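You operate a simulated robot arm through the tools that you are given. There is no shell and no other tool.

You are at the controls of a simulated robot arm. One attempt, no reset.

JOB
Free the vacuum's filter, then test-run the vacuum at the HIGH setting.
Fine: Switch it on first; four pushes on the filter lever; stop it after the run and leave it on. The FILTER lamp ends dark.

Only the result counts: the job must be done as asked and must still hold three seconds after the hand-in. Knocking over, shifting, dropping, spilling or breaking anything else fails it.

ROBOT AND FRAMES
A 7-joint arm with a two-finger gripper, fixed in place. Base frame: the origin is at the foot of the arm, x ahead of it, y to its left, z up. Units: mm, rad, N and s.
With the tool pointing down near the work surface it reaches from about 100 to 580 mm from the base axis. Its first joint turns from -2.897 to 2.897 rad. Payload 2.94 kg.
Tool frame: the origin (TCP) lies between the finger pads and is the grasp point; the fingertips stand 30 mm ahead of it; z points along the fingers, y is the line along which they close. Largest opening 138 mm; the body of the gripper starts 109 mm behind the TCP.
Orientation is that of the tool frame in the base frame, as a unit quaternion [x, y, z, w]. With the fingers straight down and closing along the base's y, the tool's x points along the base's -x, its y along +y and its z along -z.

CONTROLS
- The arm moves only by the tool nudge_tool. Its argument "plan" is a list of rows, each an object of numbers (a shift or turn left out is 0, a gripper value left out holds the last): "tx", "ty", "tz": the shift along the tool's x, y, z in units of 500 mm (1.0 is 500 mm); "rx", "ry", "rz": the turn, a rotation vector about the tool's x, y, z in units of 180 degrees (1.0 is 180 degrees). In form: [{"tx": .., "ty": .., "tz": .., "rx": .., "ry": .., "rz": ..}, ...]. A call has 1 to 20 rows; each row is the pose to reach, as a shift and turn from the pose commanded when the call began, along the tool's axes at that moment. "grip" is the finger opening in m, from 0 to 0.138, set as the call begins (left out, the last holds). A call with a number of a shift or a turn outside -1 to 1 is refused whole. A row lasts 0.2 s, in which the tool goes at most 50 mm and 0.15 rad; a call with a longer step from one row to the next is refused whole, and so is a gripper value outside its range. A pose out of reach is approached as far as the arm can. The call stops where the force on the tool passes 50 N (or 10 N more than at its start, if that is more) or the arm is blocked; 0.2 s more then pass. Each finger halts on what it meets, pressing with about 43 N; the grip force reading is that of the motor and also rises with nothing between the fingers. The clock runs only during rows and for 0.2 s after the last one: add rows that repeat a pose to give the fingers time. The reply holds the time, the measured pose of the TCP, the force on the tool along the base axes, the opening and the grip force, in the units named above and with some noise, with the torque about the TCP (base axes, N m) and any sound that the robot's microphone picked up.
- Cameras (640 x 400 px; columns grow to the right, rows downward): "scene" is fixed at [219.9, 499.6, 1399.1]; the picture's right is [-0.97, -0.22, 0.00], its down [-0.09, 0.37, -0.92] and it looks along [0.21, -0.90, -0.38] (base axes); focal length 337 px, centre (320, 200). "wrist" rides on the gripper at [71, 19, -146] in the tool frame; the picture's right is [-0.26, 0.97, 0.00], its down [-0.85, -0.23, -0.48] and it looks along [-0.46, -0.12, 0.88] (tool axes); focal length 280 px, centre (320, 200). There is no depth. A picture from a camera that has moved, and an enlarged one, comes with that camera's place and axes in the base frame and with its lens.
- camera(camera): a new picture of that camera. The clock stands still meanwhile.
- lift_body(by): slides the trunk up (or, below 0, down) by that many mm; the arm rides with it, the base frame stays. It gives what a move gives, with no picture.
- close_up(camera, box): a new picture of the part [left, top, right, bottom] of that camera's present view, enlarged. The clock stands still meanwhile.
- close_job(): hands the job in; it is judged then, once.

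Nothing tells you positions but the pictures and the camera data. Unless the task says otherwise, let go and move clear before handing in.

The tools are called after "Call:" as name(argument=value, ...) on one line, values as JSON. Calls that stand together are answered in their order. nudge_tool: Moves the arm, as the interface text tells. Its arguments: {"type":"object","properties":{"plan":{"type":"array","items":{"type":"object","properties":{"tx":{"type":"number"},"ty":{"type":"number"},"tz":{"type":"number"},"rx":{"type":"number"},"ry":{"type":"number"},"rz":{"type":"number"}}}},"grip":{"type":"number"}},"required":["plan"]} The other tools are called the same way: lift_body (by) slides the trunk up or down; camera (camera) takes a picture; close_up (camera, box) takes an enlarged picture of a part of a camera's view; close_job () hands the job in.

At the start:

```text
time_s: 0.0
tool_pos: [342.8, -200.9, 1179.5]
orientation: [0.0, 1.0, 0.0, 0.0]
force: [-0.4, -0.1, -0.1]
wrist_torque: [0.0, -0.02, -0.02]
width: 137.8
finger_force: 0.1
trunk travel left (down, up): [-375.0, 79.0]
```

scene: 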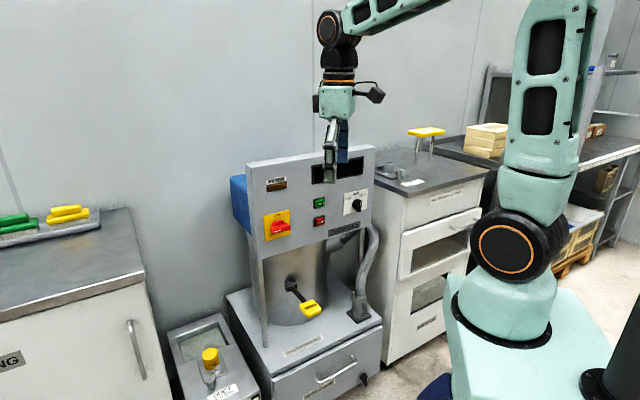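
wrist: 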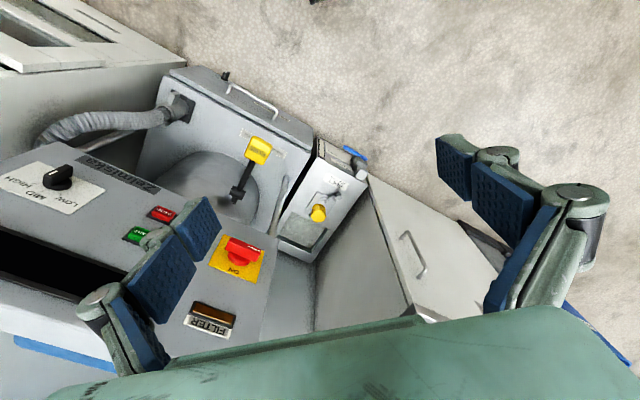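

I see a vacuum unit with a control panel (red rotary main switch on a yellow plate, green and red buttons, LOW/MED/HIGH knob, FILTER lamp) and a yellow-tipped filter lever below it. I'll look closer before moving.

Call:
close_up(camera="scene", box=[230, 140, 390, 240])

Call:
close_up(camera="scene", box=[220, 240, 400, 352])

Call:
close_up(camera="wrist", box=[0, 100, 320, 300])

Call:
close_up(camera="scene", box=[150, 300, 300, 400])

```text
4.00 times, centred on (310, 190) of scene
camera zoom: at [219.9, 499.6, 1399.1], right [-0.97, -0.22, 0.0], down [-0.09, 0.37, -0.92], along [0.21, -0.9, -0.38], focal length 1347 px, centre (360, 240)
```

zoom: 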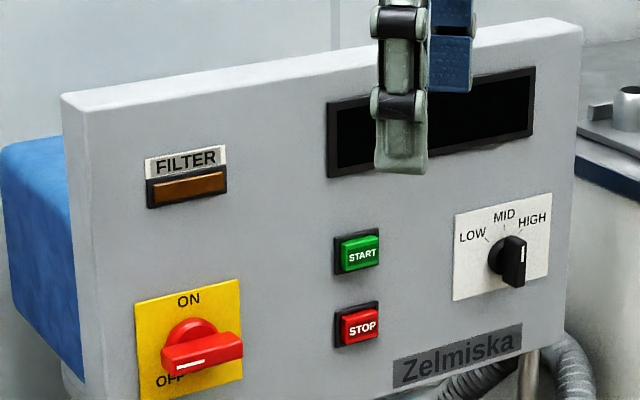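

```text
3.56 times, centred on (310, 296) of scene
camera zoom: at [219.9, 499.6, 1399.1], right [-0.97, -0.22, 0.0], down [-0.09, 0.37, -0.92], along [0.21, -0.9, -0.38], focal length 1197 px, centre (356, -141)
```

zoom: 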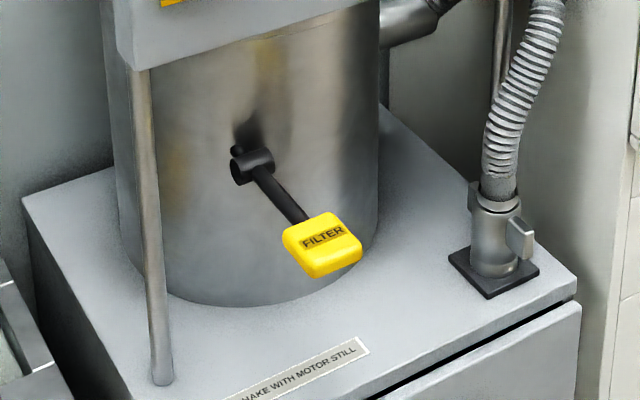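

```text
2.00 times, centred on (160, 200) of wrist
camera zoom: at [272.5, -182.4, 1325.6], right [0.26, 0.97, 0.0], down [0.85, -0.23, 0.48], along [0.46, -0.12, -0.88], focal length 561 px, centre (640, 200)
```

zoom: 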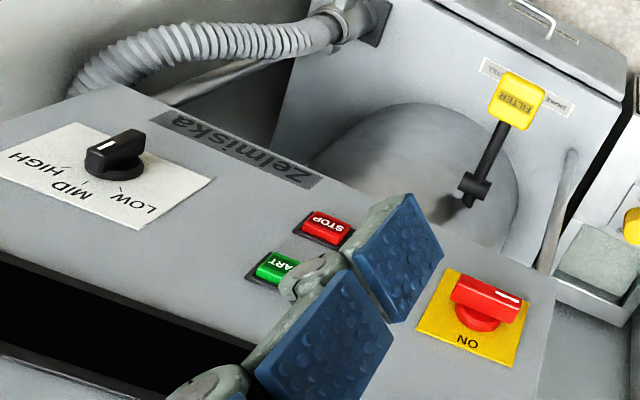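

```text
4.00 times, centred on (225, 350) of scene
camera zoom: at [219.9, 499.6, 1399.1], right [-0.97, -0.22, 0.0], down [-0.09, 0.37, -0.92], along [0.21, -0.9, -0.38], focal length 1347 px, centre (700, -400)
```

zoom: 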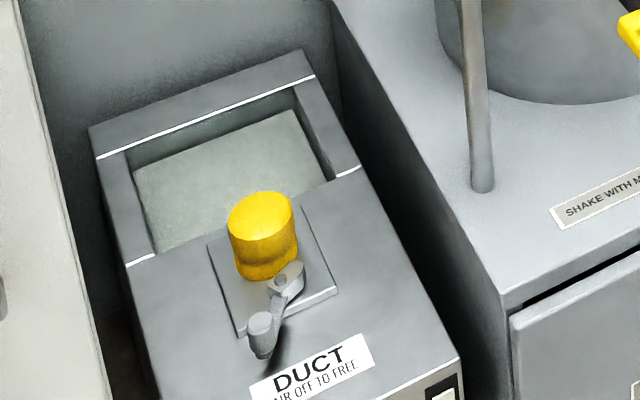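

The panel faces the robot, roughly 0.69 m from the base at z ≈ 850–1050, and the lever pad is near (459, -400, 612). The arm hangs about 300 mm in front of the panel, so I'll lower the trunk to working height first.

Call:
lift_body(by=-250)

```text
time_s: 2.6
tool_pos: [342.4, -201.2, 929.3]
orientation: [-0.001, 1.0, 0.0, 0.0]
force: [-0.4, 0.6, -0.3]
wrist_torque: [-0.01, 0.0, 0.01]
width: 138.0
finger_force: 0.2
trunk travel left (down, up): [-125.0, 329.0]
```

The trunk is lowered. Next I'll turn the tool to point horizontally at the panel, keeping about 250 mm clear of it, so the wrist camera can look at it.

Call:
nudge_tool(plan=[{"tx": 0.0088, "ty": -0.022, "tz": 0.005, "rx": 0.0178, "ry": -0.0388, "rz": 0.0178}, {"tx": 0.0177, "ty": -0.044, "tz": 0.01, "rx": 0.0356, "ry": -0.0777, "rz": 0.0356}, {"tx": 0.0265, "ty": -0.066, "tz": 0.015, "rx": 0.0534, "ry": -0.1165, "rz": 0.0534}, {"tx": 0.0353, "ty": -0.088, "tz": 0.02, "rx": 0.0712, "ry": -0.1553, "rz": 0.0712}, {"tx": 0.0442, "ty": -0.11, "tz": 0.025, "rx": 0.089, "ry": -0.1942, "rz": 0.089}, {"tx": 0.053, "ty": -0.132, "tz": 0.03, "rx": 0.1068, "ry": -0.233, "rz": 0.1068}, {"tx": 0.0618, "ty": -0.154, "tz": 0.035, "rx": 0.1245, "ry": -0.2718, "rz": 0.1245}, {"tx": 0.0707, "ty": -0.176, "tz": 0.04, "rx": 0.1423, "ry": -0.3107, "rz": 0.1423}, {"tx": 0.0795, "ty": -0.198, "tz": 0.045, "rx": 0.1601, "ry": -0.3495, "rz": 0.1601}, {"tx": 0.0883, "ty": -0.22, "tz": 0.05, "rx": 0.1779, "ry": -0.3883, "rz": 0.1779}, {"tx": 0.0972, "ty": -0.242, "tz": 0.055, "rx": 0.1957, "ry": -0.4272, "rz": 0.1957}, {"tx": 0.106, "ty": -0.264, "tz": 0.06, "rx": 0.2135, "ry": -0.466, "rz": 0.2135}, {"tx": 0.106, "ty": -0.264, "tz": 0.06, "rx": 0.2135, "ry": -0.466, "rz": 0.2135}])

Call:
camera(camera="scene")

Call:
camera(camera="wrist")

```text
time_s: 3.8
tool_pos: [319.4, -253.5, 854.1]
orientation: [0.133, 0.965, -0.1, 0.205]
force: [0.4, 0.6, 0.0]
wrist_torque: [0.02, 0.03, 0.01]
width: 137.9
finger_force: 0.1
trunk travel left (down, up): [-125.0, 329.0]
stopped in row 5: the arm was blocked; the commanded pose is now the measured one
```

```text
taken
```

scene: 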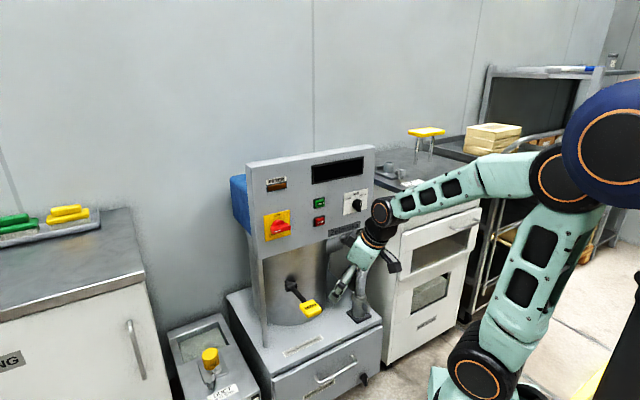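

```text
taken
camera wrist: at [208.8, -184.6, 951.0], right [0.52, 0.86, -0.02], down [0.5, -0.28, 0.82], along [0.69, -0.43, -0.58], focal length 280 px, centre (320, 200)
```

wrist: 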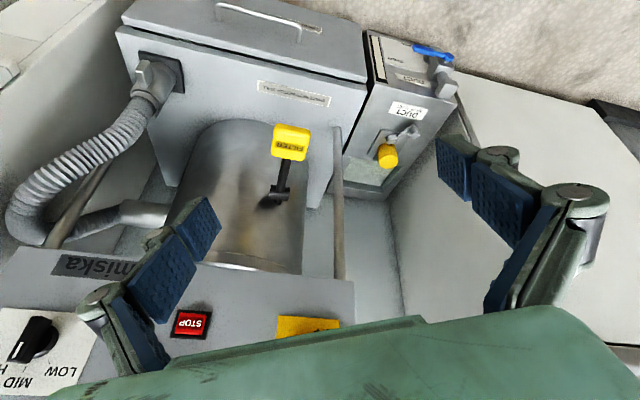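

The move stopped mid-turn, most likely because the elbow folded to its limit with the tool so close to the base. I'll lower the trunk the rest of the way, go further out, and use a tool tilt of about 60° from vertical instead of fully horizontal.

Call:
lift_body(by=-120)

Call:
nudge_tool(plan=[{"tx": -0.041, "ty": -0.0477, "tz": -0.0216}, {"tx": -0.082, "ty": -0.0954, "tz": -0.0431}, {"tx": -0.123, "ty": -0.1431, "tz": -0.0647}, {"tx": -0.164, "ty": -0.1909, "tz": -0.0863}, {"tx": -0.205, "ty": -0.2386, "tz": -0.1079}, {"tx": -0.246, "ty": -0.2863, "tz": -0.1294}, {"tx": -0.287, "ty": -0.334, "tz": -0.151}, {"tx": -0.287, "ty": -0.334, "tz": -0.151}])

```text
time_s: 5.3
tool_pos: [319.3, -254.1, 733.9]
orientation: [0.132, 0.965, -0.1, 0.205]
force: [0.6, 0.4, 0.7]
wrist_torque: [0.03, -0.01, 0.03]
width: 138.3
finger_force: 0.2
trunk travel left (down, up): [-5.0, 449.0]
```

```text
time_s: 7.1
tool_pos: [367.6, -423.2, 887.2]
orientation: [0.132, 0.964, -0.1, 0.207]
force: [-0.4, -0.2, 0.5]
wrist_torque: [0.0, 0.01, -0.01]
width: 138.1
finger_force: 0.1
trunk travel left (down, up): [-5.0, 449.0]
```

The translation reached its target. I'll now rotate to the 60° tilt facing the panel.

Call:
nudge_tool(plan=[{"rx": 0.0148, "ry": -0.0293, "rz": 0.0268}, {"rx": 0.0295, "ry": -0.0587, "rz": 0.0536}, {"rx": 0.0443, "ry": -0.088, "rz": 0.0805}, {"rx": 0.0591, "ry": -0.1173, "rz": 0.1073}, {"rx": 0.0738, "ry": -0.1467, "rz": 0.1341}, {"rx": 0.0886, "ry": -0.176, "rz": 0.1609}, {"rx": 0.0886, "ry": -0.176, "rz": 0.1609}])

Call:
camera(camera="wrist")

Call:
camera(camera="scene")

```text
time_s: 8.7
tool_pos: [368.2, -421.8, 886.1]
orientation: [0.361, 0.786, -0.208, 0.457]
force: [1.2, 0.3, -0.8]
wrist_torque: [0.01, 0.05, 0.0]
width: 138.1
finger_force: 0.1
trunk travel left (down, up): [-5.0, 449.0]
```

```text
taken
camera wrist: at [276.6, -287.6, 897.0], right [0.81, 0.53, 0.23], down [-0.17, -0.16, 0.97], along [0.55, -0.83, -0.04], focal length 280 px, centre (320, 200)
```

wrist: 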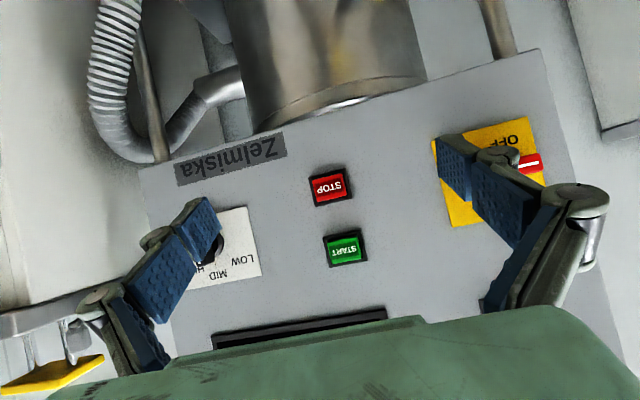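

```text
taken
```

scene: 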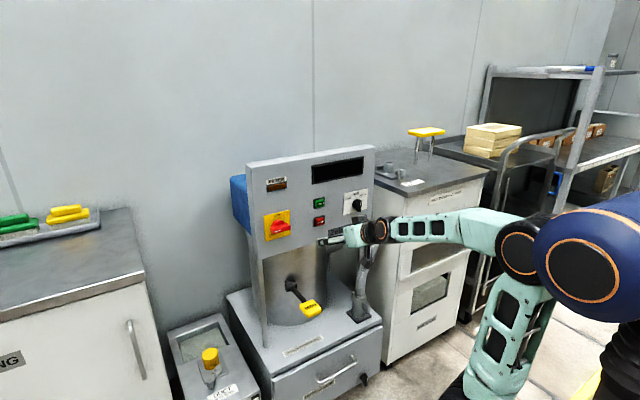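

The tilted pose worked and the wrist camera now sees the whole panel (upside down). I'll take enlargements to locate the controls precisely.

Call:
close_up(camera="wrist", box=[400, 80, 608, 210])

Call:
close_up(camera="wrist", box=[120, 120, 376, 280])

Call:
close_up(camera="scene", box=[235, 140, 395, 240])

Call:
close_up(camera="scene", box=[240, 190, 320, 240])

Call:
close_up(camera="scene", box=[300, 170, 380, 220])

```text
3.08 times, centred on (504, 145) of wrist
camera zoom: at [276.6, -287.6, 897.0], right [0.81, 0.53, 0.23], down [-0.17, -0.16, 0.97], along [0.55, -0.83, -0.04], focal length 863 px, centre (-246, 369)
```

zoom: 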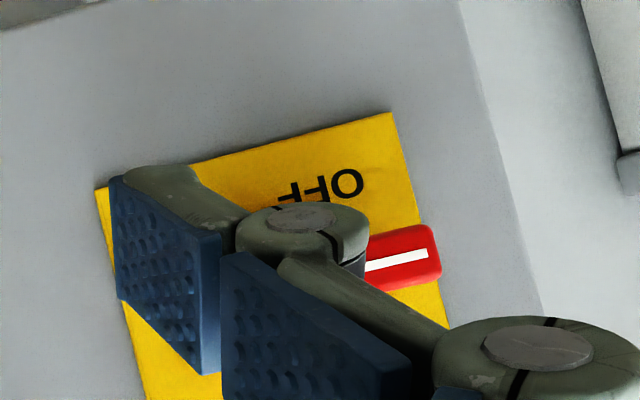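

```text
2.50 times, centred on (248, 200) of wrist
camera zoom: at [276.6, -287.6, 897.0], right [0.81, 0.53, 0.23], down [-0.17, -0.16, 0.97], along [0.55, -0.83, -0.04], focal length 701 px, centre (500, 200)
```

zoom: 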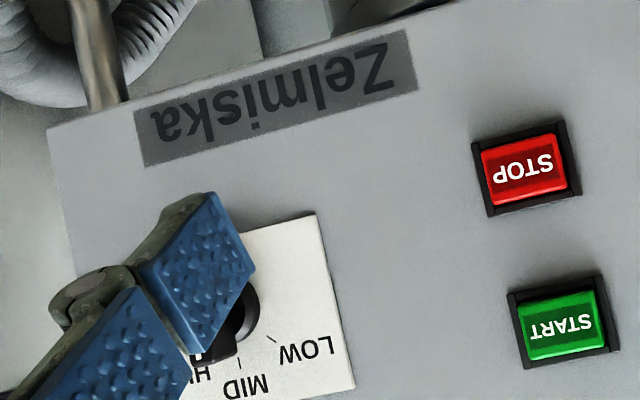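

```text
4.00 times, centred on (315, 190) of scene
camera zoom: at [219.9, 499.6, 1399.1], right [-0.97, -0.22, 0.0], down [-0.09, 0.37, -0.92], along [0.21, -0.9, -0.38], focal length 1347 px, centre (340, 240)
```

zoom: 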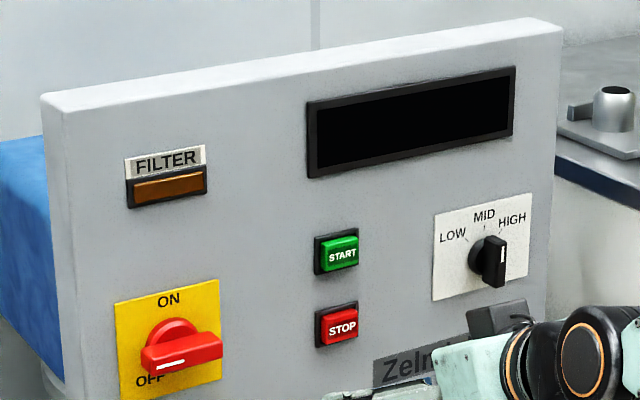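

```text
8.00 times, centred on (280, 215) of scene
camera zoom: at [219.9, 499.6, 1399.1], right [-0.97, -0.22, 0.0], down [-0.09, 0.37, -0.92], along [0.21, -0.9, -0.38], focal length 2694 px, centre (640, 80)
```

zoom: 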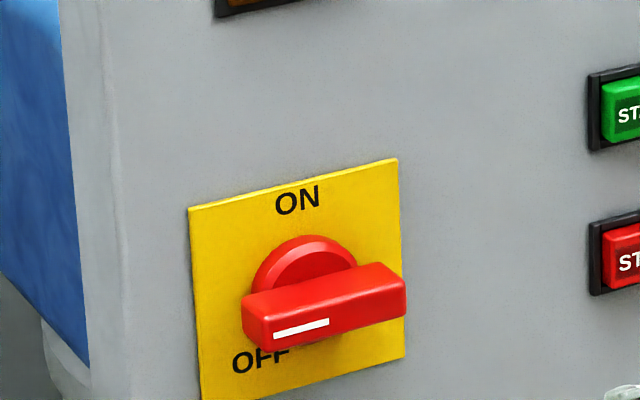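

```text
8.00 times, centred on (340, 195) of scene
camera zoom: at [219.9, 499.6, 1399.1], right [-0.97, -0.22, 0.0], down [-0.09, 0.37, -0.92], along [0.21, -0.9, -0.38], focal length 2694 px, centre (160, 240)
```

zoom: 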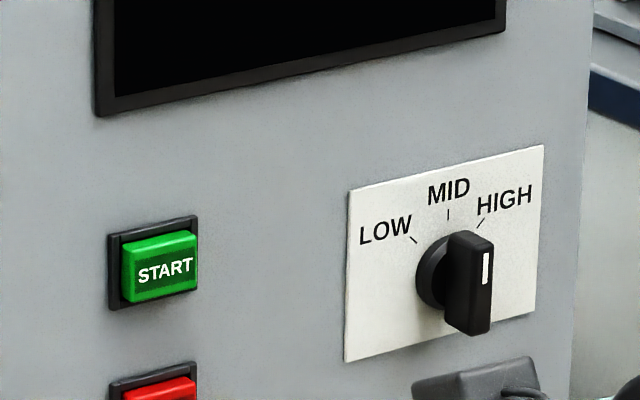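

From triangulating both cameras, the panel's outward normal is about (-0.692, 0.722, 0). The red switch is centred near (573, -426, 899), with its pointer at OFF (left); ON is up, so it turns 90° clockwise. The selector points to MID. I'll close the fingers, square up to the panel and move in front of the switch.

Call:
nudge_tool(plan=[{"tx": 0, "ty": 0, "tz": 0, "rx": -0.014, "ry": 0, "rz": -0.008}, {"tx": -0.035, "ty": 0.06, "tz": -0.0034, "rx": -0.014, "rz": -0.008}, {"tx": -0.07, "ty": 0.121, "tz": -0.0067, "rx": -0.014, "rz": -0.008}, {"tx": -0.105, "ty": 0.181, "tz": -0.01, "rx": -0.014, "rz": -0.008}, {"tx": -0.139, "ty": 0.2418, "tz": -0.0134, "rx": -0.014, "rz": -0.008}, {"tx": -0.139, "ty": 0.2418, "tz": -0.0134, "rx": -0.014, "rz": -0.008}, {"tx": -0.139, "ty": 0.2418, "tz": -0.0134, "rx": -0.014, "rz": -0.008}], grip=0)

Call:
camera(camera="wrist")

Call:
camera(camera="scene")

Call:
close_up(camera="scene", box=[240, 160, 368, 240])

```text
time_s: 10.3
tool_pos: [479.2, -365.2, 948.1]
orientation: [0.339, 0.795, -0.196, 0.463]
force: [-0.7, 0.3, -0.2]
wrist_torque: [-0.01, 0.02, -0.01]
width: 0.0
finger_force: 28.4
trunk travel left (down, up): [-5.0, 449.0]
```

```text
taken
camera wrist: at [380.4, -236.1, 959.8], right [0.79, 0.57, 0.23], down [-0.16, -0.17, 0.97], along [0.6, -0.8, -0.04], focal length 280 px, centre (320, 200)
```

wrist: 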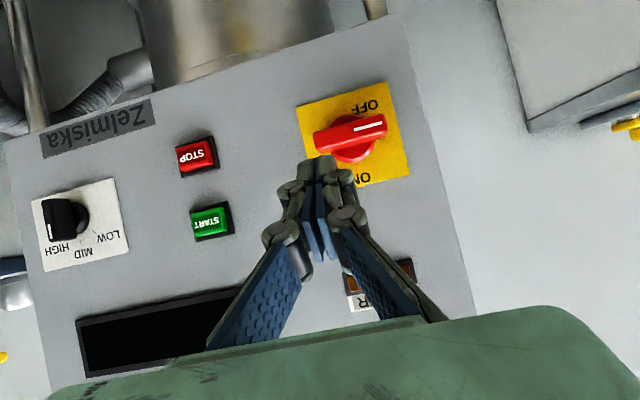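

```text
taken
```

scene: 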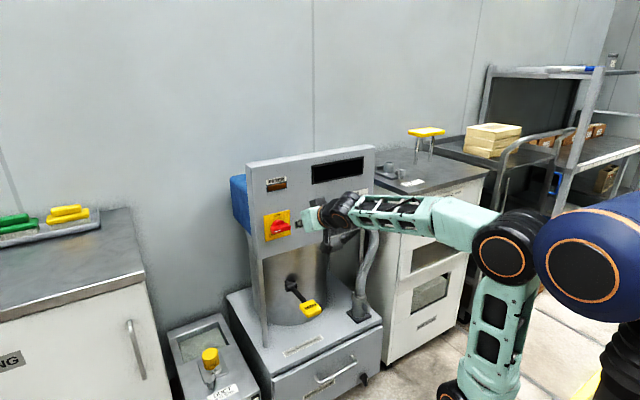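

```text
5.00 times, centred on (304, 200) of scene
camera zoom: at [219.9, 499.6, 1399.1], right [-0.97, -0.22, 0.0], down [-0.09, 0.37, -0.92], along [0.21, -0.9, -0.38], focal length 1684 px, centre (400, 200)
```

zoom: 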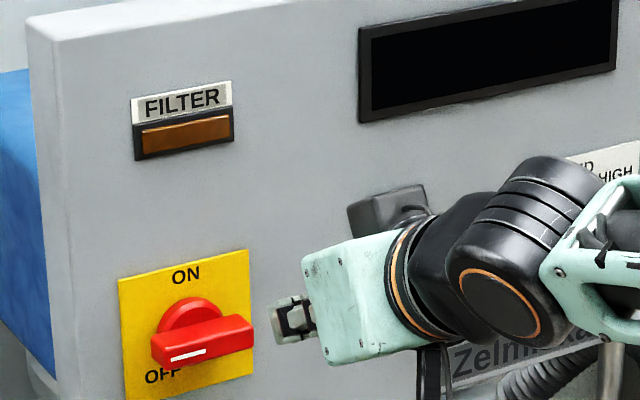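

The tip position matches my model and the switch centre is confirmed at about u=120 along the panel, z=900. I'll bring the closed fingertips in above the right end of the red bar without touching it.

Call:
nudge_tool(plan=[{"tx": -0.0193, "ty": 0.0017, "tz": 0.0298}, {"tx": -0.0385, "ty": 0.0034, "tz": 0.0596}, {"tx": -0.0578, "ty": 0.0051, "tz": 0.0894}, {"tx": -0.077, "ty": 0.0068, "tz": 0.1192}, {"tx": -0.077, "ty": 0.0068, "tz": 0.1192}])

Call:
close_up(camera="wrist", box=[220, 60, 476, 220])

Call:
close_up(camera="scene", box=[240, 180, 336, 240])

```text
time_s: 11.5
tool_pos: [529.7, -415.2, 953.6]
orientation: [0.339, 0.796, -0.195, 0.463]
force: [-0.5, -0.9, -0.5]
wrist_torque: [0.03, -0.01, 0.03]
width: 0.0
finger_force: 28.6
trunk travel left (down, up): [-5.0, 449.0]
```

```text
2.50 times, centred on (348, 140) of wrist
camera zoom: at [432.2, -285.4, 964.9], right [0.79, 0.57, 0.23], down [-0.16, -0.17, 0.97], along [0.6, -0.8, -0.04], focal length 701 px, centre (250, 350)
```

zoom: 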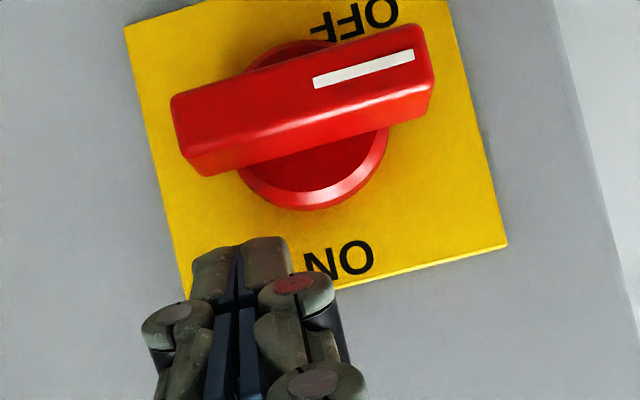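

```text
6.67 times, centred on (288, 210) of scene
camera zoom: at [219.9, 499.6, 1399.1], right [-0.97, -0.22, 0.0], down [-0.09, 0.37, -0.92], along [0.21, -0.9, -0.38], focal length 2245 px, centre (533, 133)
```

zoom: 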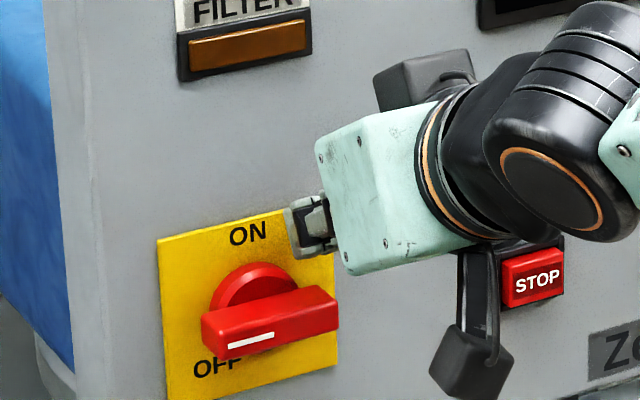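

The tip is just above the bar's right end with clearance. I'll now push down along an arc to turn the bar clockwise through the first half.

Call:
nudge_tool(plan=[{"tx": 0.0155, "ty": 0.0015, "tz": 0.0088}, {"tx": 0.031, "ty": 0.003, "tz": 0.0176}, {"tx": 0.041, "ty": -0.0068, "tz": 0.0233}, {"tx": 0.0528, "ty": -0.014, "tz": 0.03}, {"tx": 0.0676, "ty": -0.0168, "tz": 0.0384}, {"tx": 0.0676, "ty": -0.0168, "tz": 0.0384}])

Call:
close_up(camera="wrist", box=[220, 60, 476, 220])

Call:
close_up(camera="scene", box=[240, 180, 336, 240])

```text
time_s: 12.9
tool_pos: [522.3, -419.3, 913.6]
orientation: [0.339, 0.796, -0.196, 0.462]
force: [1.5, 0.1, -0.5]
wrist_torque: [0.0, 0.04, 0.0]
width: 0.1
finger_force: 28.3
trunk travel left (down, up): [-5.0, 449.0]
```

```text
2.50 times, centred on (348, 140) of wrist
camera zoom: at [424.8, -289.9, 924.4], right [0.79, 0.57, 0.23], down [-0.16, -0.17, 0.97], along [0.6, -0.8, -0.04], focal length 701 px, centre (250, 350)
```

zoom: 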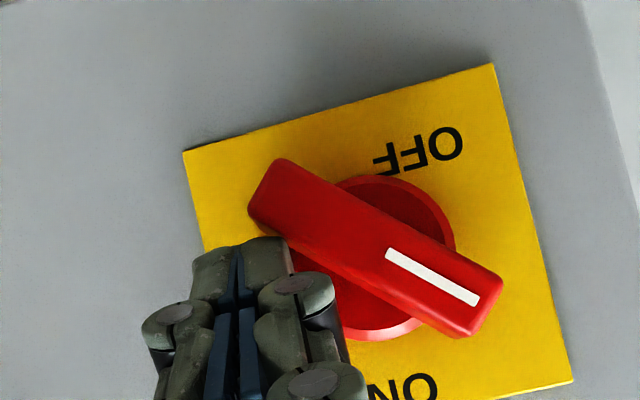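

```text
6.67 times, centred on (288, 210) of scene
camera zoom: at [219.9, 499.6, 1399.1], right [-0.97, -0.22, 0.0], down [-0.09, 0.37, -0.92], along [0.21, -0.9, -0.38], focal length 2245 px, centre (533, 133)
```

zoom: 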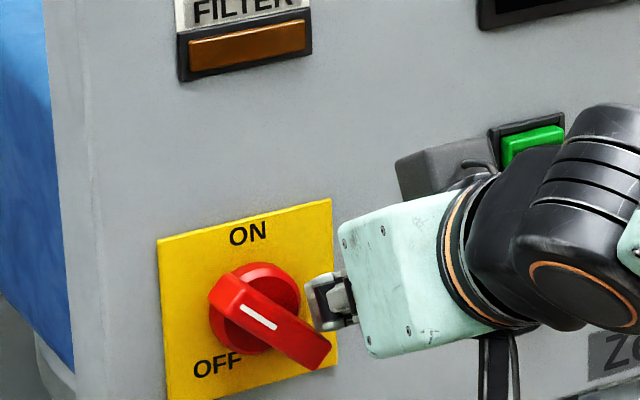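

The bar has turned about 45° exactly as planned. I'll continue the arc to bring the pointer to ON.

Call:
nudge_tool(plan=[{"tx": 0.0078, "ty": 0.0015, "tz": 0.0045}, {"tx": 0.0157, "ty": 0.0034, "tz": 0.0089}, {"tx": 0.023, "ty": 0.008, "tz": 0.013}, {"tx": 0.0303, "ty": 0.0132, "tz": 0.0172}, {"tx": 0.036, "ty": 0.021, "tz": 0.0205}, {"tx": 0.0415, "ty": 0.0288, "tz": 0.0236}, {"tx": 0.0415, "ty": 0.0288, "tz": 0.0236}])

Call:
close_up(camera="wrist", box=[220, 60, 476, 220])

Call:
close_up(camera="scene", box=[240, 150, 368, 230])

```text
time_s: 14.5
tool_pos: [529.1, -413.3, 895.8]
orientation: [0.342, 0.793, -0.198, 0.463]
force: [-13.7, -15.3, 10.0]
wrist_torque: [-0.03, -0.16, -0.17]
width: 0.2
finger_force: 28.8
trunk travel left (down, up): [-5.0, 449.0]
```

```text
2.50 times, centred on (348, 140) of wrist
camera zoom: at [432.0, -283.0, 904.7], right [0.79, 0.57, 0.23], down [-0.17, -0.16, 0.97], along [0.59, -0.81, -0.03], focal length 701 px, centre (250, 350)
```

zoom: 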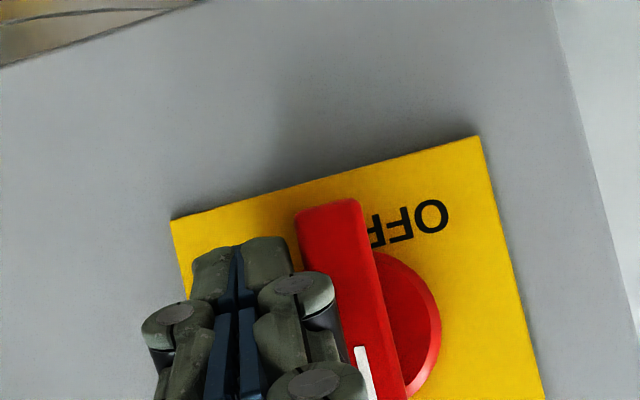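

```text
5.00 times, centred on (304, 190) of scene
camera zoom: at [219.9, 499.6, 1399.1], right [-0.97, -0.22, 0.0], down [-0.09, 0.37, -0.92], along [0.21, -0.9, -0.38], focal length 1684 px, centre (400, 250)
```

zoom: 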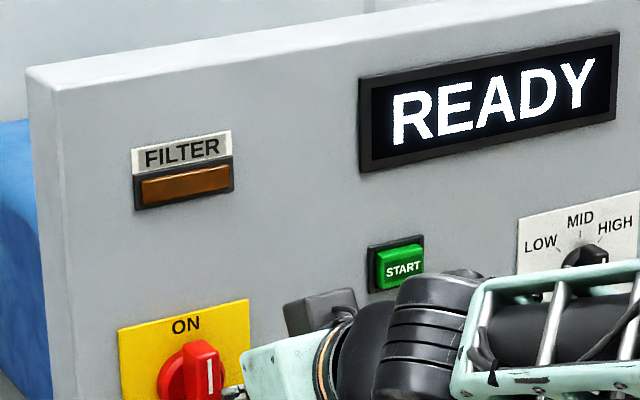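

The display now reads READY and the switch points to ON. I'll back off from the bar and check the lamp.

Call:
nudge_tool(plan=[{"ty": -0.02}, {"tx": 0.017, "ty": -0.024, "tz": -0.03}, {"tx": 0.035, "ty": -0.024, "tz": -0.06}, {"tx": 0.052, "ty": -0.024, "tz": -0.09}, {"tx": 0.069, "ty": -0.024, "tz": -0.1217}, {"tx": 0.069, "ty": -0.024, "tz": -0.1217}])

Call:
camera(camera="wrist")

Call:
close_up(camera="scene", box=[235, 140, 395, 240])

Call:
camera(camera="scene")

```text
time_s: 15.9
tool_pos: [475.2, -367.6, 890.1]
orientation: [0.339, 0.795, -0.196, 0.462]
force: [-0.4, -0.1, 0.7]
wrist_torque: [0.03, 0.0, -0.01]
width: 0.0
finger_force: 28.5
trunk travel left (down, up): [-5.0, 449.0]
```

```text
taken
camera wrist: at [377.7, -238.5, 901.3], right [0.79, 0.57, 0.23], down [-0.16, -0.17, 0.97], along [0.6, -0.8, -0.04], focal length 280 px, centre (320, 200)
```

wrist: 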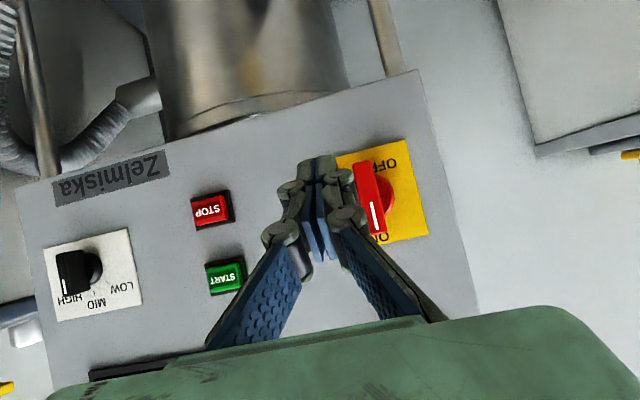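

```text
4.00 times, centred on (315, 190) of scene
camera zoom: at [219.9, 499.6, 1399.1], right [-0.97, -0.22, 0.0], down [-0.09, 0.37, -0.92], along [0.21, -0.9, -0.38], focal length 1347 px, centre (340, 240)
```

zoom: 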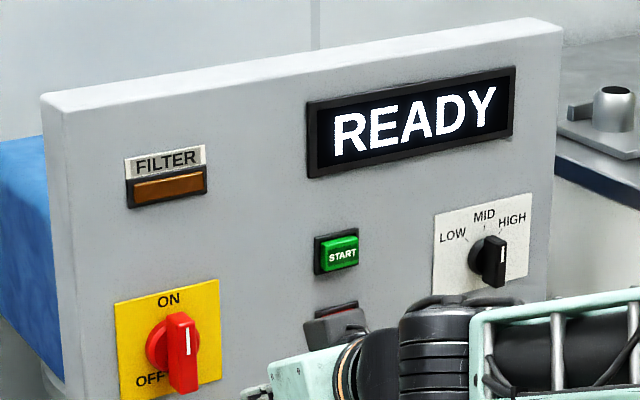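

```text
taken
```

scene: 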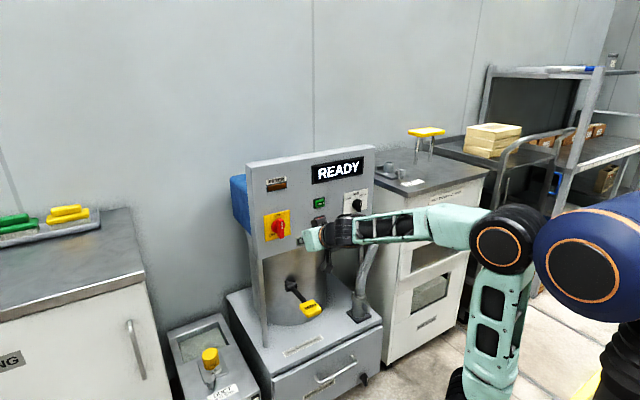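

The power is on, and the lamp is still brown. Next are the four lever pushes with the motor still, so I'll tilt the tool more downward and hover above the lever to see it clearly.

Call:
nudge_tool(plan=[{"ry": 0.0393}, {"ry": 0.0787}, {"ry": 0.118}, {"ry": 0.1574}, {"ry": 0.1967}, {"tx": 0.06, "ty": -0.0138, "tz": 0.0348, "ry": 0.1967}, {"tx": 0.12, "ty": -0.0277, "tz": 0.0696, "ry": 0.1967}, {"tx": 0.18, "ty": -0.0415, "tz": 0.1044, "ry": 0.1967}, {"tx": 0.24, "ty": -0.0554, "tz": 0.1392, "ry": 0.1967}, {"tx": 0.299, "ty": -0.0692, "tz": 0.174, "ry": 0.1967}, {"tx": 0.299, "ty": -0.0692, "tz": 0.174, "ry": 0.1967}])

Call:
camera(camera="wrist")

Call:
camera(camera="scene")

Call:
close_up(camera="scene", box=[240, 230, 368, 310])

```text
time_s: 18.3
tool_pos: [452.0, -393.0, 717.6]
orientation: [0.383, 0.899, -0.082, 0.198]
force: [-0.7, -0.2, 0.6]
wrist_torque: [0.0, -0.01, -0.01]
width: 0.0
finger_force: 28.8
out of reach, approached as far as the arm can: row 1
trunk travel left (down, up): [-5.0, 449.0]
```

```text
taken
camera wrist: at [379.1, -290.2, 819.7], right [0.86, 0.5, 0.11], down [0.23, -0.57, 0.79], along [0.46, -0.65, -0.6], focal length 280 px, centre (320, 200)
```

wrist: 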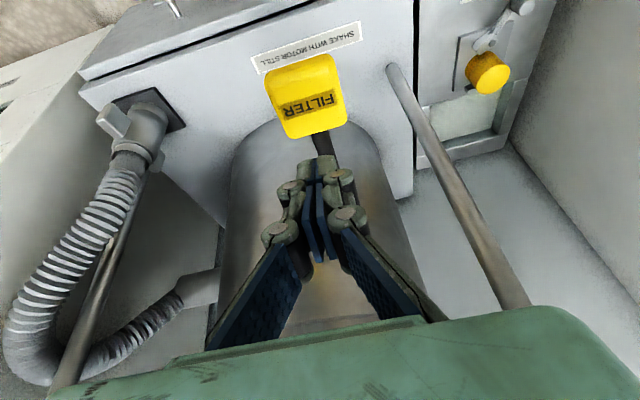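

```text
taken
```

scene: 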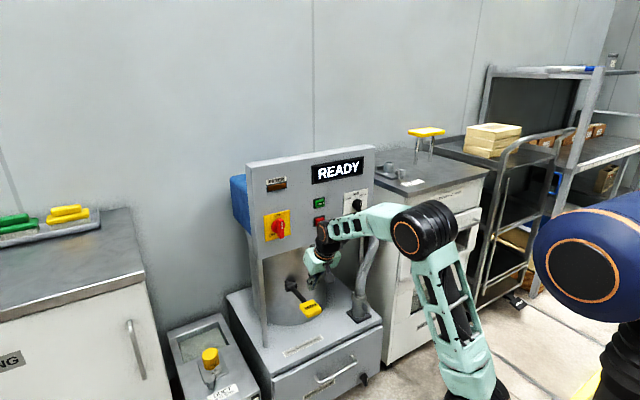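

```text
5.00 times, centred on (304, 270) of scene
camera zoom: at [219.9, 499.6, 1399.1], right [-0.97, -0.22, 0.0], down [-0.09, 0.37, -0.92], along [0.21, -0.9, -0.38], focal length 1684 px, centre (400, -150)
```

zoom: 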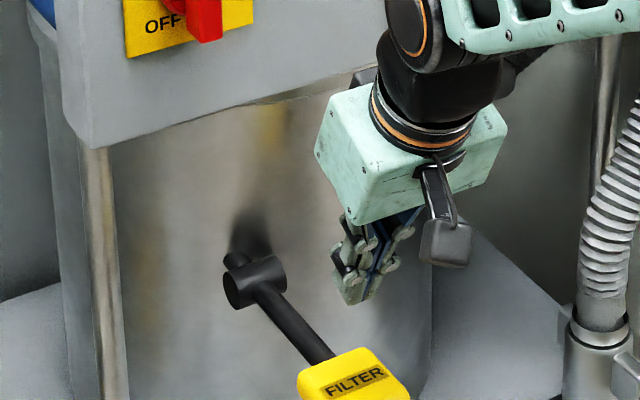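

I see the lever: a horizontal shaft with a yellow FILTER pad sticking outward. I'll take enlargements to fix the height and position of the pad's top face.

Call:
close_up(camera="wrist", box=[224, 20, 400, 130])

Call:
close_up(camera="wrist", box=[256, 100, 384, 180])

Call:
close_up(camera="scene", box=[272, 270, 352, 320])

Call:
close_up(camera="scene", box=[235, 155, 395, 255])

```text
3.64 times, centred on (312, 75) of wrist
camera zoom: at [379.1, -290.2, 819.7], right [0.86, 0.5, 0.11], down [0.23, -0.57, 0.79], along [0.46, -0.65, -0.6], focal length 1020 px, centre (349, 654)
```

zoom: 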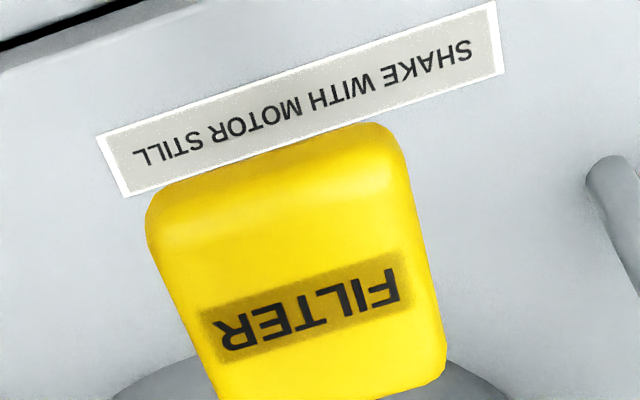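

```text
5.00 times, centred on (320, 140) of wrist
camera zoom: at [379.1, -290.2, 819.7], right [0.86, 0.5, 0.11], down [0.23, -0.57, 0.79], along [0.46, -0.65, -0.6], focal length 1402 px, centre (320, 500)
```

zoom: 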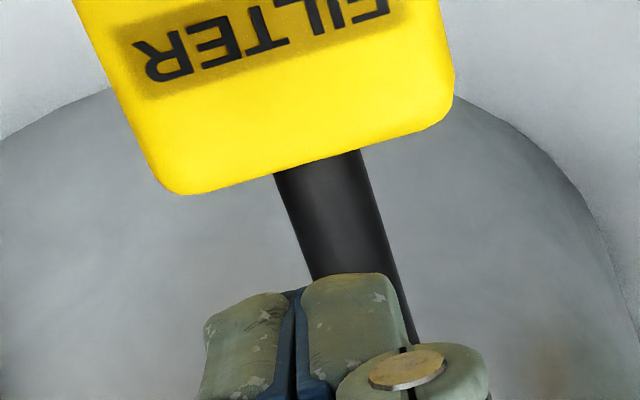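

```text
8.00 times, centred on (312, 295) of scene
camera zoom: at [219.9, 499.6, 1399.1], right [-0.97, -0.22, 0.0], down [-0.09, 0.37, -0.92], along [0.21, -0.9, -0.38], focal length 2694 px, centre (384, -560)
```

zoom: 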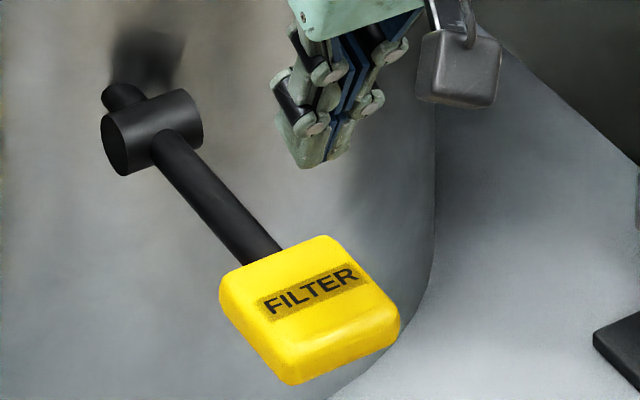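

```text
4.00 times, centred on (315, 205) of scene
camera zoom: at [219.9, 499.6, 1399.1], right [-0.97, -0.22, 0.0], down [-0.09, 0.37, -0.92], along [0.21, -0.9, -0.38], focal length 1347 px, centre (340, 180)
```

zoom: 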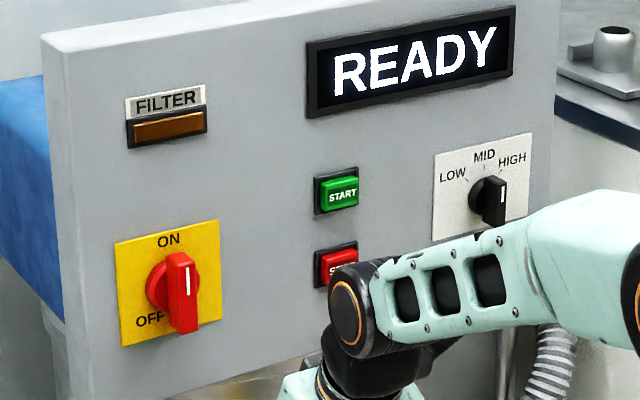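

The pad's top face is about 57 mm square, centred near h≈94 mm in front of the panel with its top at z≈616, and there is plenty of room beneath it. I'll descend to just above it first.

Call:
nudge_tool(plan=[{"tx": 0.0155, "ty": -0.001, "tz": 0.037}, {"tx": 0.031, "ty": -0.002, "tz": 0.074}, {"tx": 0.0466, "ty": -0.002, "tz": 0.1109}, {"tx": 0.0466, "ty": -0.002, "tz": 0.1109}])

Call:
camera(camera="wrist")

Call:
close_up(camera="scene", box=[272, 270, 352, 320])

```text
time_s: 19.3
tool_pos: [454.5, -393.6, 660.1]
orientation: [0.383, 0.898, -0.083, 0.199]
force: [-0.2, -0.1, -0.4]
wrist_torque: [-0.04, 0.03, 0.0]
width: 0.0
finger_force: 28.1
trunk travel left (down, up): [-5.0, 449.0]
```

```text
taken
camera wrist: at [380.8, -291.0, 761.1], right [0.86, 0.5, 0.11], down [0.23, -0.57, 0.79], along [0.46, -0.65, -0.6], focal length 280 px, centre (320, 200)
```

wrist: 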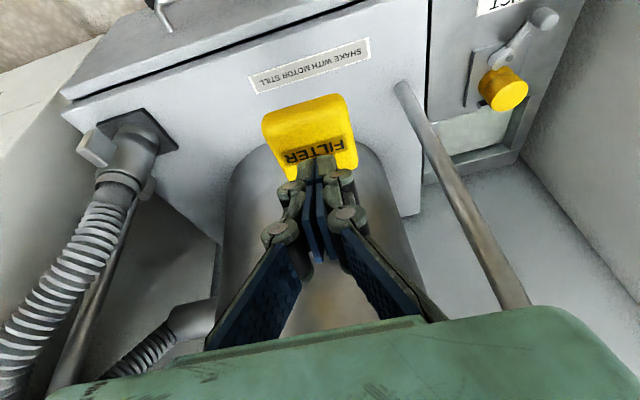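

```text
8.00 times, centred on (312, 295) of scene
camera zoom: at [219.9, 499.6, 1399.1], right [-0.97, -0.22, 0.0], down [-0.09, 0.37, -0.92], along [0.21, -0.9, -0.38], focal length 2694 px, centre (384, -560)
```

zoom: 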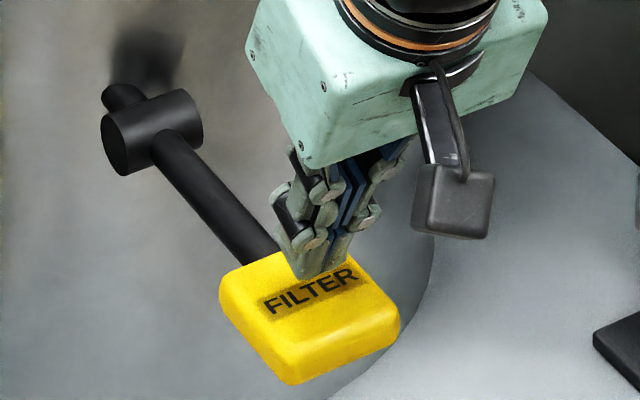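

The tip is about 12 mm above the pad. I'll start push 1 gently, reading the force.

Call:
nudge_tool(plan=[{"tx": 0.006, "ty": -0.005, "tz": 0.01}, {"tx": 0.013, "ty": -0.005, "tz": 0.022}, {"tx": 0.0196, "ty": -0.005, "tz": 0.0325}, {"tx": 0.0264, "ty": -0.005, "tz": 0.043}, {"tx": 0.0264, "ty": -0.005, "tz": 0.043}])

Call:
close_up(camera="scene", box=[272, 270, 352, 320])

```text
time_s: 20.5
tool_pos: [448.9, -393.8, 634.2]
orientation: [0.383, 0.898, -0.083, 0.199]
force: [0.6, -0.1, 1.3]
wrist_torque: [0.01, -0.02, -0.01]
width: 6.0
finger_force: 28.7
trunk travel left (down, up): [-5.0, 449.0]
```

```text
8.00 times, centred on (312, 295) of scene
camera zoom: at [219.9, 499.6, 1399.1], right [-0.97, -0.22, 0.0], down [-0.09, 0.37, -0.92], along [0.21, -0.9, -0.38], focal length 2694 px, centre (384, -560)
```

zoom: 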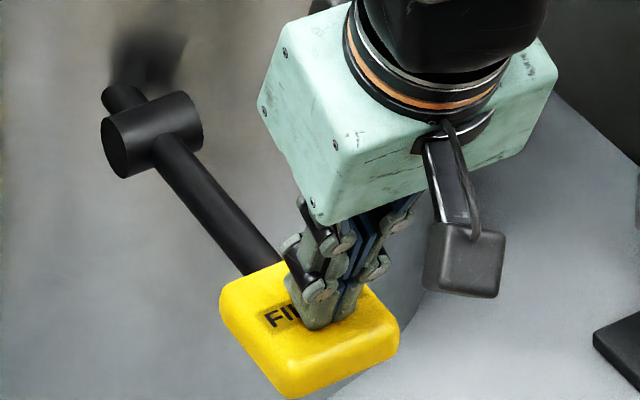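

The lever has started to move under a light force. I'll keep pressing down along its arc.

Call:
nudge_tool(plan=[{"tx": 0.0035, "tz": 0.0095}, {"tx": 0.0067, "tz": 0.019}, {"tx": 0.01, "tz": 0.0285}, {"tx": 0.0132, "tz": 0.038}, {"tx": 0.0165, "tz": 0.0476}, {"tx": 0.0197, "tz": 0.0571}, {"tx": 0.0197, "tz": 0.0571}])

Call:
close_up(camera="scene", box=[264, 265, 360, 325])

Call:
camera(camera="wrist")

```text
time_s: 22.1
tool_pos: [453.6, -395.1, 604.0]
orientation: [0.383, 0.898, -0.084, 0.199]
force: [-1.4, 1.3, 1.8]
wrist_torque: [0.05, 0.06, 0.0]
width: 5.8
finger_force: 28.5
trunk travel left (down, up): [-5.0, 449.0]
```

```text
6.67 times, centred on (312, 295) of scene
camera zoom: at [219.9, 499.6, 1399.1], right [-0.97, -0.22, 0.0], down [-0.09, 0.37, -0.92], along [0.21, -0.9, -0.38], focal length 2245 px, centre (373, -433)
```

zoom: 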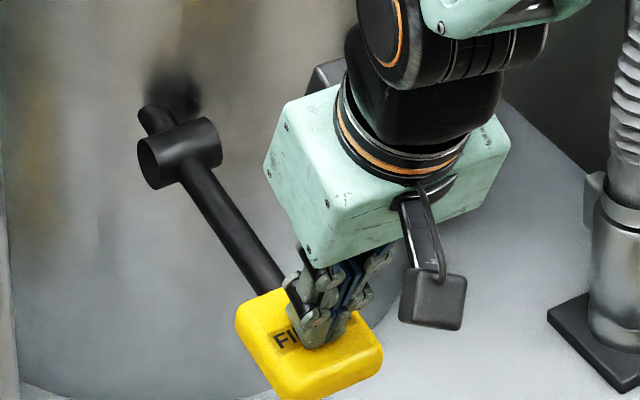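

```text
taken
camera wrist: at [379.6, -292.7, 706.6], right [0.86, 0.5, 0.11], down [0.23, -0.57, 0.79], along [0.46, -0.65, -0.6], focal length 280 px, centre (320, 200)
```

wrist: 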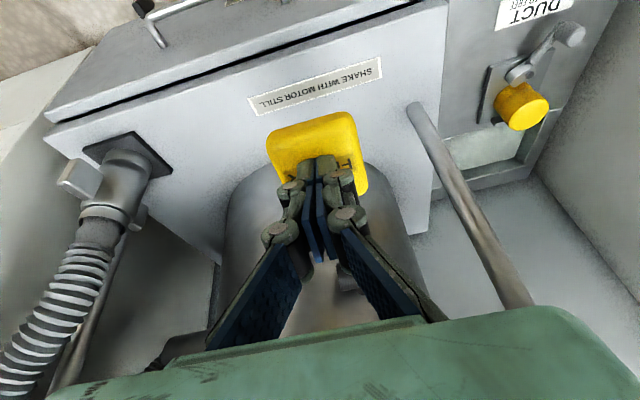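

The lever follows with only a couple of newtons and no stop yet. I'll press further.

Call:
nudge_tool(plan=[{"tx": 0.0024, "tz": 0.01}, {"tx": 0.0047, "tz": 0.02}, {"tx": 0.0071, "tz": 0.03}, {"tx": 0.0095, "tz": 0.04}, {"tx": 0.0118, "tz": 0.05}, {"tx": 0.0142, "tz": 0.0596}, {"tx": 0.0142, "tz": 0.0596}])

Call:
close_up(camera="scene", box=[264, 265, 360, 325])

Call:
close_up(camera="scene", box=[235, 145, 395, 245])

```text
time_s: 23.7
tool_pos: [456.5, -401.3, 573.8]
orientation: [0.383, 0.898, -0.083, 0.2]
force: [1.5, 0.9, 5.3]
wrist_torque: [0.0, -0.08, 0.01]
width: 5.9
finger_force: 28.3
trunk travel left (down, up): [-5.0, 449.0]
```

```text
6.67 times, centred on (312, 295) of scene
camera zoom: at [219.9, 499.6, 1399.1], right [-0.97, -0.22, 0.0], down [-0.09, 0.37, -0.92], along [0.21, -0.9, -0.38], focal length 2245 px, centre (373, -433)
```

zoom: 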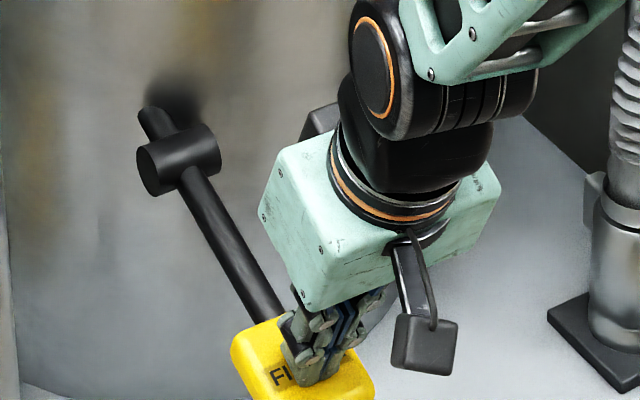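

```text
4.00 times, centred on (315, 195) of scene
camera zoom: at [219.9, 499.6, 1399.1], right [-0.97, -0.22, 0.0], down [-0.09, 0.37, -0.92], along [0.21, -0.9, -0.38], focal length 1347 px, centre (340, 220)
```

zoom: 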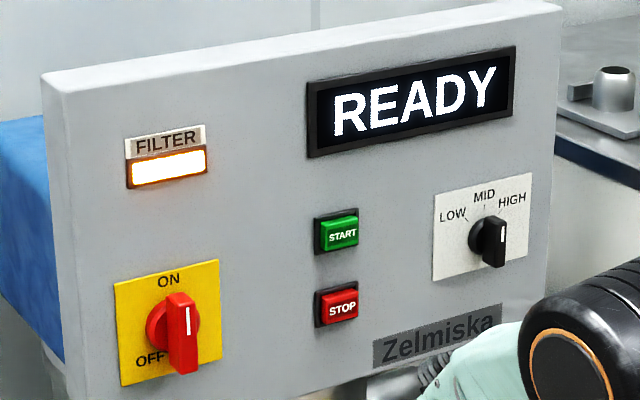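

The FILTER lamp is now lit, so either the press triggered it or it flashes. The force is rising a little, so I'll keep pressing to find the end of travel.

Call:
nudge_tool(plan=[{"tx": 0.0006, "tz": 0.0108}, {"tx": 0.0012, "tz": 0.0216}, {"tx": 0.0018, "tz": 0.0324}, {"tx": 0.0024, "tz": 0.0432}, {"tx": 0.0028, "tz": 0.0538}, {"tx": 0.0028, "tz": 0.0538}])

Call:
close_up(camera="scene", box=[264, 265, 360, 325])

Call:
close_up(camera="scene", box=[235, 145, 395, 245])

Call:
camera(camera="wrist")

```text
time_s: 24.3
tool_pos: [459.2, -401.2, 571.0]
orientation: [0.383, 0.898, -0.084, 0.201]
force: [-17.9, 15.5, 32.7]
wrist_torque: [0.46, 0.5, 0.05]
width: 6.1
finger_force: 28.4
trunk travel left (down, up): [-5.0, 449.0]
stopped in row 2: the force on the tool passed its limit at 57 N (the readings are from after the stop); the commanded pose is now the measured one
```

```text
6.67 times, centred on (312, 295) of scene
camera zoom: at [219.9, 499.6, 1399.1], right [-0.97, -0.22, 0.0], down [-0.09, 0.37, -0.92], along [0.21, -0.9, -0.38], focal length 2245 px, centre (373, -433)
```

zoom: 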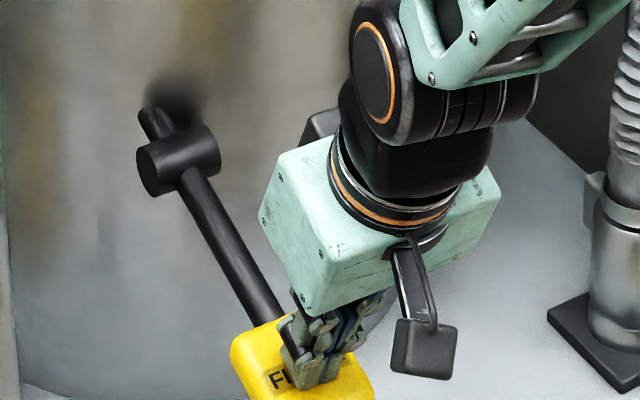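

```text
4.00 times, centred on (315, 195) of scene
camera zoom: at [219.9, 499.6, 1399.1], right [-0.97, -0.22, 0.0], down [-0.09, 0.37, -0.92], along [0.21, -0.9, -0.38], focal length 1347 px, centre (340, 220)
```

zoom: 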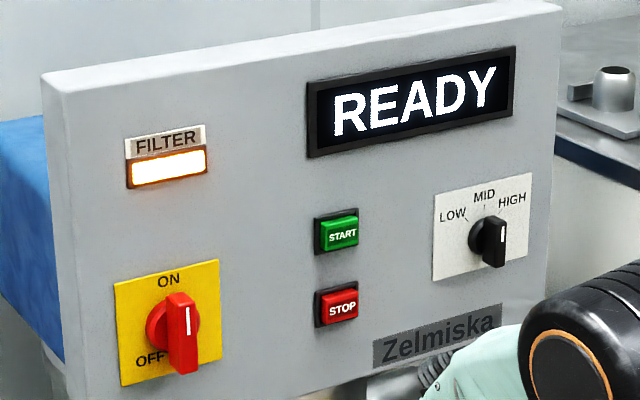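

```text
taken
camera wrist: at [384.4, -298.0, 673.0], right [0.86, 0.5, 0.12], down [0.22, -0.57, 0.79], along [0.46, -0.65, -0.6], focal length 280 px, centre (320, 200)
```

wrist: 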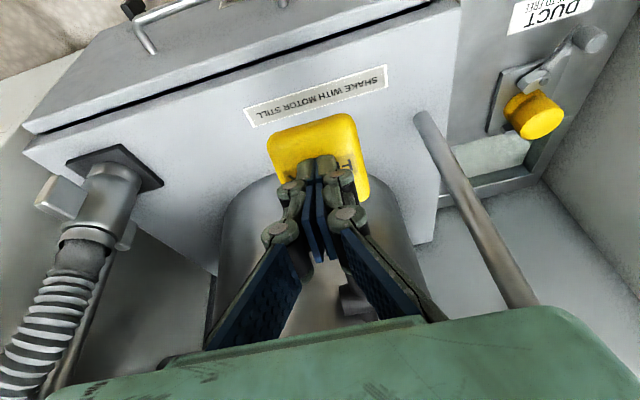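

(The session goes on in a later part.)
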